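You operate a simulated robot arm through the tools that you are given. There is no shell and no other tool. Be economical: measure what you need, move in short steps, check, and stop when the job is done.

Carry out the task below with a simulated robot arm. There is one attempt and no reset: what you move stays moved.

TASK
Slide the sample pack along the top of the dark bench until it stands next to the wooden pin stand.
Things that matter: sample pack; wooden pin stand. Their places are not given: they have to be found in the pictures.

It is judged by the outcome, as a careful person would: the job done as asked, and still so three seconds after it is handed in. It fails if anything else is knocked over, pushed out of place, dropped, spilled or broken.

THE ROBOT
A 7-joint arm with a two-finger parallel gripper, fixed in place. Base frame: the origin is at the foot of the arm, x ahead of it, y to its left, z up; the work surface is at about z = 0. Lengths are in m, angles in rad, forces in N, time in s.
With the tool pointing down near the work surface it reaches from about 0.22 to 0.58 m from the base axis. Its first joint turns from -1.152 to 1.152 rad. Payload 2.5 kg.
Tool frame: the origin (TCP) lies between the finger pads and is the grasp point; the fingertips stand 0.023 m ahead of it; z points along the fingers, y is the line along which they close. The gripper opens to 0.094 m. The fingers are 0.038 m wide and 0.01 m thick; the gripper's body (0.054 by 0.096 m) begins 0.039 m behind the TCP.
Orientation is that of the tool frame in the base frame, as [roll, pitch, yaw] about the fixed x, y, z axes, in that order (R = Rz(yaw) Ry(pitch) Rx(roll)). With the fingers straight down and closing along the base's y, the tool's x points along the base's -x, its y along +y and its z along -z.

THE INTERFACE
- The arm moves only by the tool play_rows. Its argument "series" is a list of rows, each a list of 7 numbers: the closure, from 0 (fully open) to 1 (shut), then the shift along the tool's x, y, z in units of 25 mm (1.0 is 25 mm), then the turn, a rotation vector about the tool's x, y, z in units of 8 degrees (1.0 is 8 degrees). In form: [[grip, tx, ty, tz, rx, ry, rz], ...]. A call has 1 to 20 rows; each row shifts and turns the commanded pose from where the row before left it, along the tool's axes as they then stand. A call with a number of a shift or a turn outside -1 to 1 is refused whole. A row lasts 0.2 s, in which the tool goes at most 0.05 m and 0.15 rad; a call with a longer step from one row to the next is refused whole, and so is a gripper value outside its range. A pose out of reach is approached as far as the arm can. The call stops where the force on the tool passes 40 N (or 10 N more than at its start, if that is more) or the arm is blocked; 0.2 s more then pass. The fingers move at their own pace (about 0.108 m/s each) and stop on an object; they squeeze with about 30 N. The grip force told is the motor's: it shows also when the fingers shut on nothing. Time passes only in rows, and 0.2 s behind the last, so rows that do not move let the fingers close. It gives the time, the measured TCP pose, the force on the tool (base axes), the opening and the grip force at its end, in the units of the frame above (readings bear some noise).
- Cameras (640 x 400 px; columns grow to the right, rows downward): "scene" is fixed at [0.1125, -0.4035, 0.5424]; the picture's right is [0.87, -0.49, 0.00], its down [-0.29, -0.51, -0.81] and it looks along [0.39, 0.71, -0.59] (base axes); focal length 309 px, centre (320, 200). "wrist" rides on the gripper at [-0.039, 0, -0.044] in the tool frame; the picture's right is [0.00, -1.00, 0.00], its down [0.97, 0.00, -0.24] and it looks along [0.24, 0.00, 0.97] (tool axes); focal length 218 px, centre (320, 200).
- get_image(camera): a new picture of that camera. No time passes.
- measure_at(camera, pixels): for up to 12 pixels [column, row] of the newest picture of that camera ("zoom" is the newest enlarged one), the place [x, y, z] in the base frame of the surface seen there, good to about 0.002 m. No time passes.
- inspect(camera, box): a new picture of the part [left, top, right, bottom] of that camera's present view, enlarged. No time passes.
- close_job(): hands the job in; it is judged then, once.

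Work in short steps. Measure before you move; look again where a grasp or a placing could have gone wrong, and mend it. You have 60 turns and 14 pictures in all, the two below and enlarged ones among them. Open the gripper and draw the arm clear of the work before you hand the job in, unless the task says otherwise; then end with one line.

The tools are called after "Call:" as name(argument=value, ...) on one line, values as JSON. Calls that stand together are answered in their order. play_rows: Moves the arm, as the interface text tells. Its arguments: {"type":"object","properties":{"series":{"type":"array"}},"required":["series"]} The other tools are called the same way: get_image (camera) takes a picture; measure_at (camera, pixels) gives the place of the surface under pixels of a picture; inspect (camera, box) takes an enlarged picture of a part of a camera's view; close_job () hands the job in.

At the start:

```text
time: 0.0
ee_pos: [0.3768, -0.1119, 0.2543]
orientation: [-3.141, 0.001, -3.141]
ft_force: [0.2, 0.2, 0.2]
finger_gap: 0.0939
grip_force: 0.1
```

scene: 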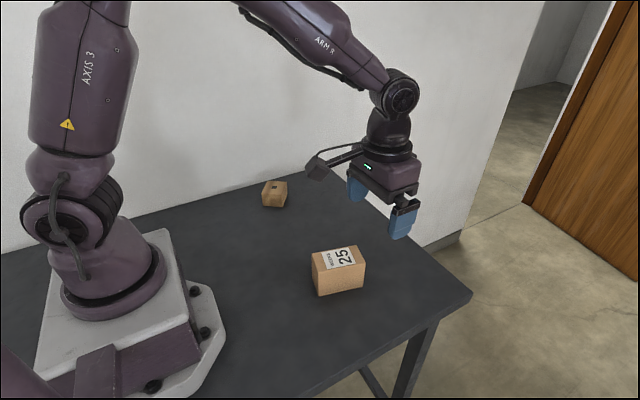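
wrist: 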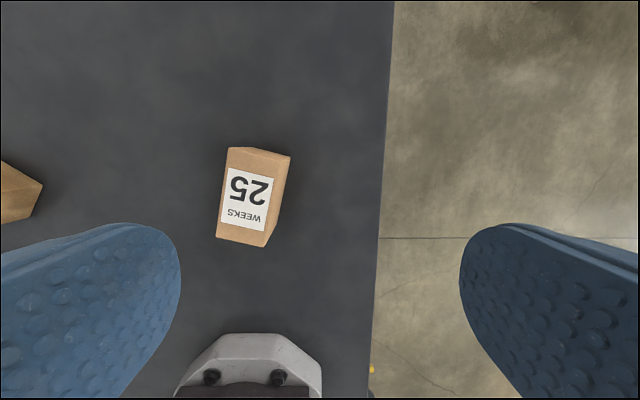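

The labelled pack is at about scene (338,270), and a small wooden block, probably the pin stand, is at (275,193). I'll enlarge both.

Call:
inspect(camera="scene", box=[240, 160, 400, 310])

```text
2.67 times, centred on (320, 235) of scene
```

zoom: 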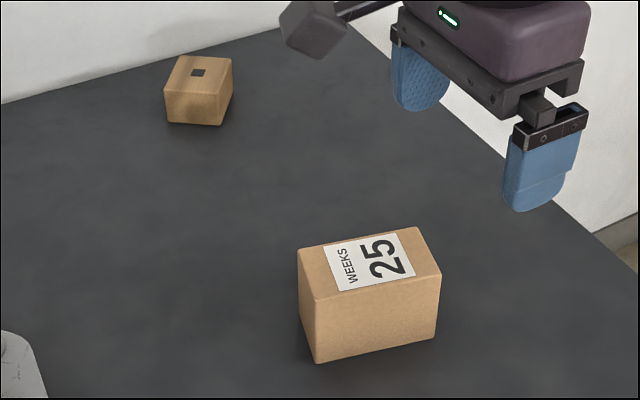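

The zoom shows a labelled pack and a wooden block with a square hole. I'll measure the corners of both.

Call:
measure_at(camera="zoom", pixels=[[302, 251], [413, 230], [437, 274], [317, 296], [318, 358], [432, 336], [179, 58], [229, 60], [216, 93], [167, 91], [170, 119], [216, 122]])

Call:
measure_at(camera="zoom", pixels=[[370, 260], [198, 73], [230, 97], [260, 200], [316, 330], [230, 62], [376, 350], [192, 108]])

```text
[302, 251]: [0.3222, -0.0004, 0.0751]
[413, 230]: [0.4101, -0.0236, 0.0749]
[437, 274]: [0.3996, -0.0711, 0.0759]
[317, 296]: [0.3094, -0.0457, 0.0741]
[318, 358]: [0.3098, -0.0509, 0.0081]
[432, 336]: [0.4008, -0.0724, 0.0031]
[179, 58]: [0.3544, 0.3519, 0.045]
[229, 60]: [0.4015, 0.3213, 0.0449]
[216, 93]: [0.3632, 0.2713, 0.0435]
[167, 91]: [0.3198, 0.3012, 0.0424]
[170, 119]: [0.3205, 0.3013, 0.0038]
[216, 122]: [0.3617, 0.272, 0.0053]
```

```text
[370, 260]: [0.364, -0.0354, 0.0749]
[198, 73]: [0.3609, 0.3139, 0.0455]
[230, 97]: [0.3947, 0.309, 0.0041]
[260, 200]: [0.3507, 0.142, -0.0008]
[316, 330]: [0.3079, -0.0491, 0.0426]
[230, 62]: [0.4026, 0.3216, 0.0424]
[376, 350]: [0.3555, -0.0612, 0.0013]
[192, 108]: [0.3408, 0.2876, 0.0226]
```

The pack is centred at about (0.360, -0.035). It is 0.093 x 0.049 x 0.075 m and its short axis is turned 15° clockwise from +y. The stand is centred at about (0.361, 0.312), with its top at 0.045. I'll move above the pack, align, and come partly down.

Call:
play_rows(series=[[0, 0.33, 1, 0, 0, 0, 0], [0, 0.33, 1, 0, 0, 0, 0], [0, 0, 1, 0, 0, 0, 0], [0, 0, 0.07, 0, 0, 0, 0.95], [0, 0, 0, 0, 0, 0, 0.95], [0, 0, 0, 1, 0, 0, 0], [0, 0, 0, 1, 0, 0, 0], [0, 0, 0, 1, 0, 0, 0], [0, 0, 0, 1, 0, 0, 0], [0, 0, 0, 0.8, 0, 0, 0], [0, 0, 0, 0, 0, 0, 0]])

Call:
get_image(camera="wrist")

```text
time: 2.4
ee_pos: [0.3591, -0.0356, 0.1359]
orientation: [3.14, 0.001, 2.877]
ft_force: [-0.5, -0.4, 0.6]
finger_gap: 0.0943
grip_force: 0.1
```

```text
10 pictures are left
```

wrist: 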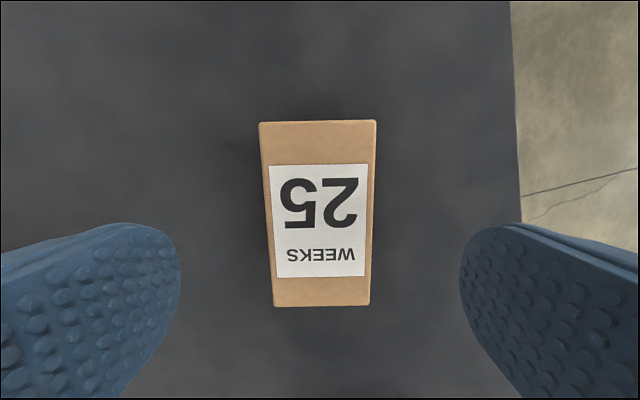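

The pack is centred and square between the fingers. I'll lower to z≈0.075, so the tips are at 0.052 and clear the stand's height, then close.

Call:
play_rows(series=[[0, 0, 0, 0.8, 0, 0, 0], [0, 0, 0, 0.8, 0, 0, 0], [0, 0, 0, 0.82, 0, 0, 0], [0, 0, 0, 0, 0, 0, 0], [1, 0, 0, 0, 0, 0, 0], [1, 0, 0, 0, 0, 0, 0], [1, 0, 0, 0, 0, 0, 0], [1, 0, 0, 0, 0, 0, 0]])

```text
time: 4.2
ee_pos: [0.3603, -0.0343, 0.0763]
orientation: [3.14, -0.001, 2.876]
ft_force: [-0.4, 0.4, 0.0]
finger_gap: 0.0545
grip_force: 30.5
```

It is gripped at an opening of 0.0545. I'll slide it at constant height to about (0.32, 0.17), short of the stand.

Call:
play_rows(series=[[1, 0.264, 0.533, 0, 0, 0, 0], [1, 0.264, 0.533, 0, 0, 0, 0], [1, 0.264, 0.533, 0, 0, 0, 0], [1, 0.264, 0.533, 0, 0, 0, 0], [1, 0.264, 0.533, 0, 0, 0, 0], [1, 0.264, 0.533, 0, 0, 0, 0], [1, 0.264, 0.533, 0, 0, 0, 0], [1, 0.264, 0.533, 0, 0, 0, 0], [1, 0.264, 0.533, 0, 0, 0, 0], [1, 0.264, 0.533, 0, 0, 0, 0], [1, 0.264, 0.533, 0, 0, 0, 0], [1, 0.264, 0.533, 0, 0, 0, 0], [1, 0.264, 0.533, 0, 0, 0, 0], [1, 0.264, 0.533, 0, 0, 0, 0], [1, 0, 0, 0, 0, 0, 0]])

Call:
inspect(camera="scene", box=[220, 140, 380, 240])

```text
time: 7.4
ee_pos: [0.32, 0.1695, 0.0747]
orientation: [-3.141, 0.0, 2.876]
ft_force: [1.1, -5.4, 12.0]
finger_gap: 0.0544
grip_force: 29.6
```

```text
4.00 times, centred on (300, 190) of scene
```

zoom: 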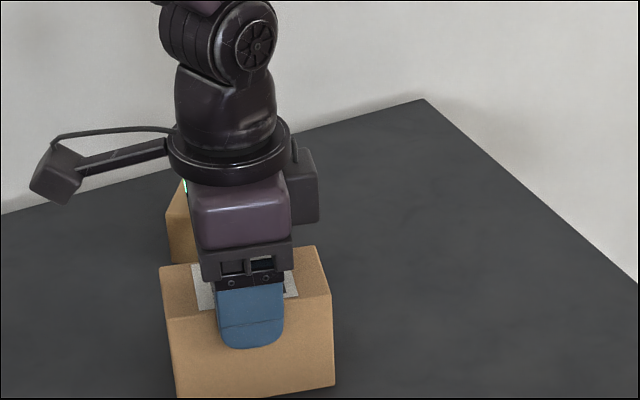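

The slide went well. Next I turn the pack to line up with the stand's face, shift it sideways to face the stand, and approach most of the way.

Call:
play_rows(series=[[1, 0, 0, 0, 0, 0, 0.605], [1, 0, 0, 0, 0, 0, 0.605], [1, 0, 0, 0, 0, 0, 0.605], [1, 0, 0, 0, 0, 0, 0.605], [1, 0.488, 0, 0, 0, 0, 0], [1, 0.488, 0, 0, 0, 0, 0], [1, 0.488, 0, 0, 0, 0, 0], [1, 0.488, 0, 0, 0, 0, 0], [1, 0, 0.4, 0, 0, 0, 0], [1, 0, 0.4, 0, 0, 0, 0], [1, 0, 0.4, 0, 0, 0, 0], [1, 0, 0.4, 0, 0, 0, 0], [1, 0, 0, 0, 0, 0, 0]])

Call:
get_image(camera="wrist")

Call:
inspect(camera="scene", box=[220, 140, 380, 240])

```text
time: 10.2
ee_pos: [0.3024, 0.2282, 0.0743]
orientation: [-3.14, -0.001, 2.536]
ft_force: [-7.7, -9.5, 26.1]
finger_gap: 0.0549
grip_force: 30.2
```

```text
8 pictures are left
```

wrist: 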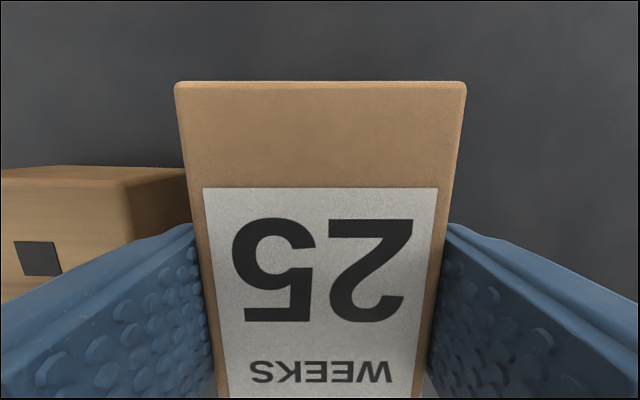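

```text
4.00 times, centred on (300, 190) of scene
```

zoom: 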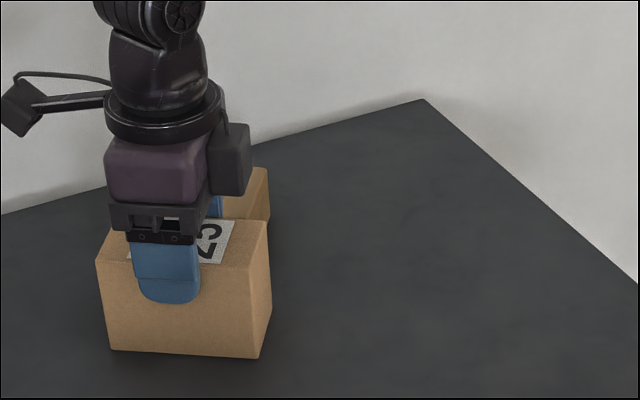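

The pack is now parallel to the stand's face. I'll measure the remaining gap in the wrist picture.

Call:
measure_at(camera="wrist", pixels=[[120, 185], [125, 215], [45, 172], [170, 175], [180, 95], [195, 200], [450, 200], [460, 90], [40, 258], [180, 190], [148, 235]])

```text
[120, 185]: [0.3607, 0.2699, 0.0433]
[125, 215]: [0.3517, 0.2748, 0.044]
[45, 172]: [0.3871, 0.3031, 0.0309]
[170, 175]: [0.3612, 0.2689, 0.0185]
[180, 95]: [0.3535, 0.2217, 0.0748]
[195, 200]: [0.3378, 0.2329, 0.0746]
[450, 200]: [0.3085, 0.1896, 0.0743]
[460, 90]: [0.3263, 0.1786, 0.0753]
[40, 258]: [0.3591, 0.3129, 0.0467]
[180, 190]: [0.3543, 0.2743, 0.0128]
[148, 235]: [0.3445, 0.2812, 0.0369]
```

The gap is about 42 mm and the stand hasn't moved. I'll ease the downward pressure slightly and advance 28 mm, leaving about 14 mm.

Call:
play_rows(series=[[1, 0, 0, -0.03, 0, 0, 0], [1, 0, 0.224, 0, 0, 0, 0], [1, 0, 0.224, 0, 0, 0, 0], [1, 0, 0.224, 0, 0, 0, 0], [1, 0, 0.224, 0, 0, 0, 0], [1, 0, 0.224, 0, 0, 0, 0], [1, 0, 0, 0, 0, 0, 0]])

Call:
get_image(camera="wrist")

```text
time: 11.8
ee_pos: [0.3189, 0.2525, 0.0733]
orientation: [-3.14, 0.0, 2.538]
ft_force: [-5.7, -5.8, 16.7]
finger_gap: 0.0548
grip_force: 29.8
```

```text
6 pictures are left
```

wrist: 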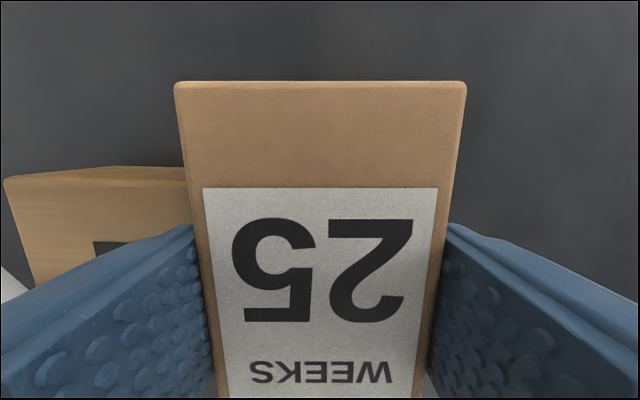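

The gap is now about 14 mm. I'll open just enough to release, rise straight up, then draw back.

Call:
play_rows(series=[[0.33, 0, 0, 0, 0, 0, 0], [0.33, 0, 0, 0, 0, 0, 0], [0.33, 0, 0, -0.4, 0, 0, 0], [0.33, 0, 0, -0.6, 0, 0, 0], [0.33, 0, 0, -1, 0, 0, 0], [0.33, 0, 0, -1, 0, 0, 0], [0.33, 0, 0, -1, 0, 0, 0], [0, 0, 0, -1, 0, 0, 0], [0, 0, -1, -1, 0, 0, 0], [0, 0, -1, 0, 0, 0, 0], [0, 0, -1, 0, 0, 0, 0], [0, 0, -1, 0, 0, 0, 0], [0, 0, -1, 0, 0, 0, 0], [0, 0, -1, 0, 0, 0, 0], [0, 0, -1, 0, 0, 0, 0], [0, 0, 0, 0, 0, 0, 0]])

Call:
inspect(camera="scene", box=[200, 140, 360, 240])

Call:
get_image(camera="wrist")

```text
time: 15.2
ee_pos: [0.2184, 0.1083, 0.2244]
orientation: [3.141, -0.001, 2.538]
ft_force: [-0.3, 1.3, -0.3]
finger_gap: 0.0941
grip_force: 0.1
```

```text
4.00 times, centred on (280, 190) of scene
```

zoom: 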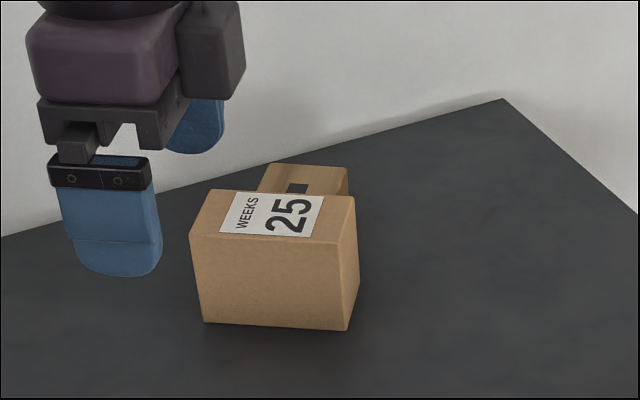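

```text
4 pictures are left
```

wrist: 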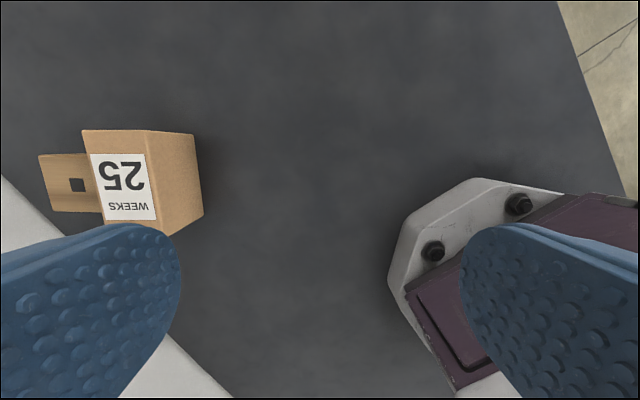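

The pack stands upright beside the stand. I'll do a quick check of the final places.

Call:
measure_at(camera="zoom", pixels=[[297, 187], [272, 167], [346, 171], [212, 193], [352, 199], [338, 243], [193, 234], [345, 327], [207, 320]])

```text
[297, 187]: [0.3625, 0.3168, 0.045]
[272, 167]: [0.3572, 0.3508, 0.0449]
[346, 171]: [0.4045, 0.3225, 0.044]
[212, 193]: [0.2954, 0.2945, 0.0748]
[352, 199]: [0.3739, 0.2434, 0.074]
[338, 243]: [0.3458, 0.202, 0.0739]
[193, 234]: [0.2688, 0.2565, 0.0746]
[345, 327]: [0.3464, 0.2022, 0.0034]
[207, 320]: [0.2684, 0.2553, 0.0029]
```

The pack is flat and upright, about 15 mm from the stand. The stand is in its original place within measuring error, and the arm is clear, so I'm handing in.

Call:
close_job()

```text
The job is handed in.
```

The sample pack was slid along the bench and now stands upright beside the wooden pin stand, about 15 mm away and parallel to it; the stand was not moved.
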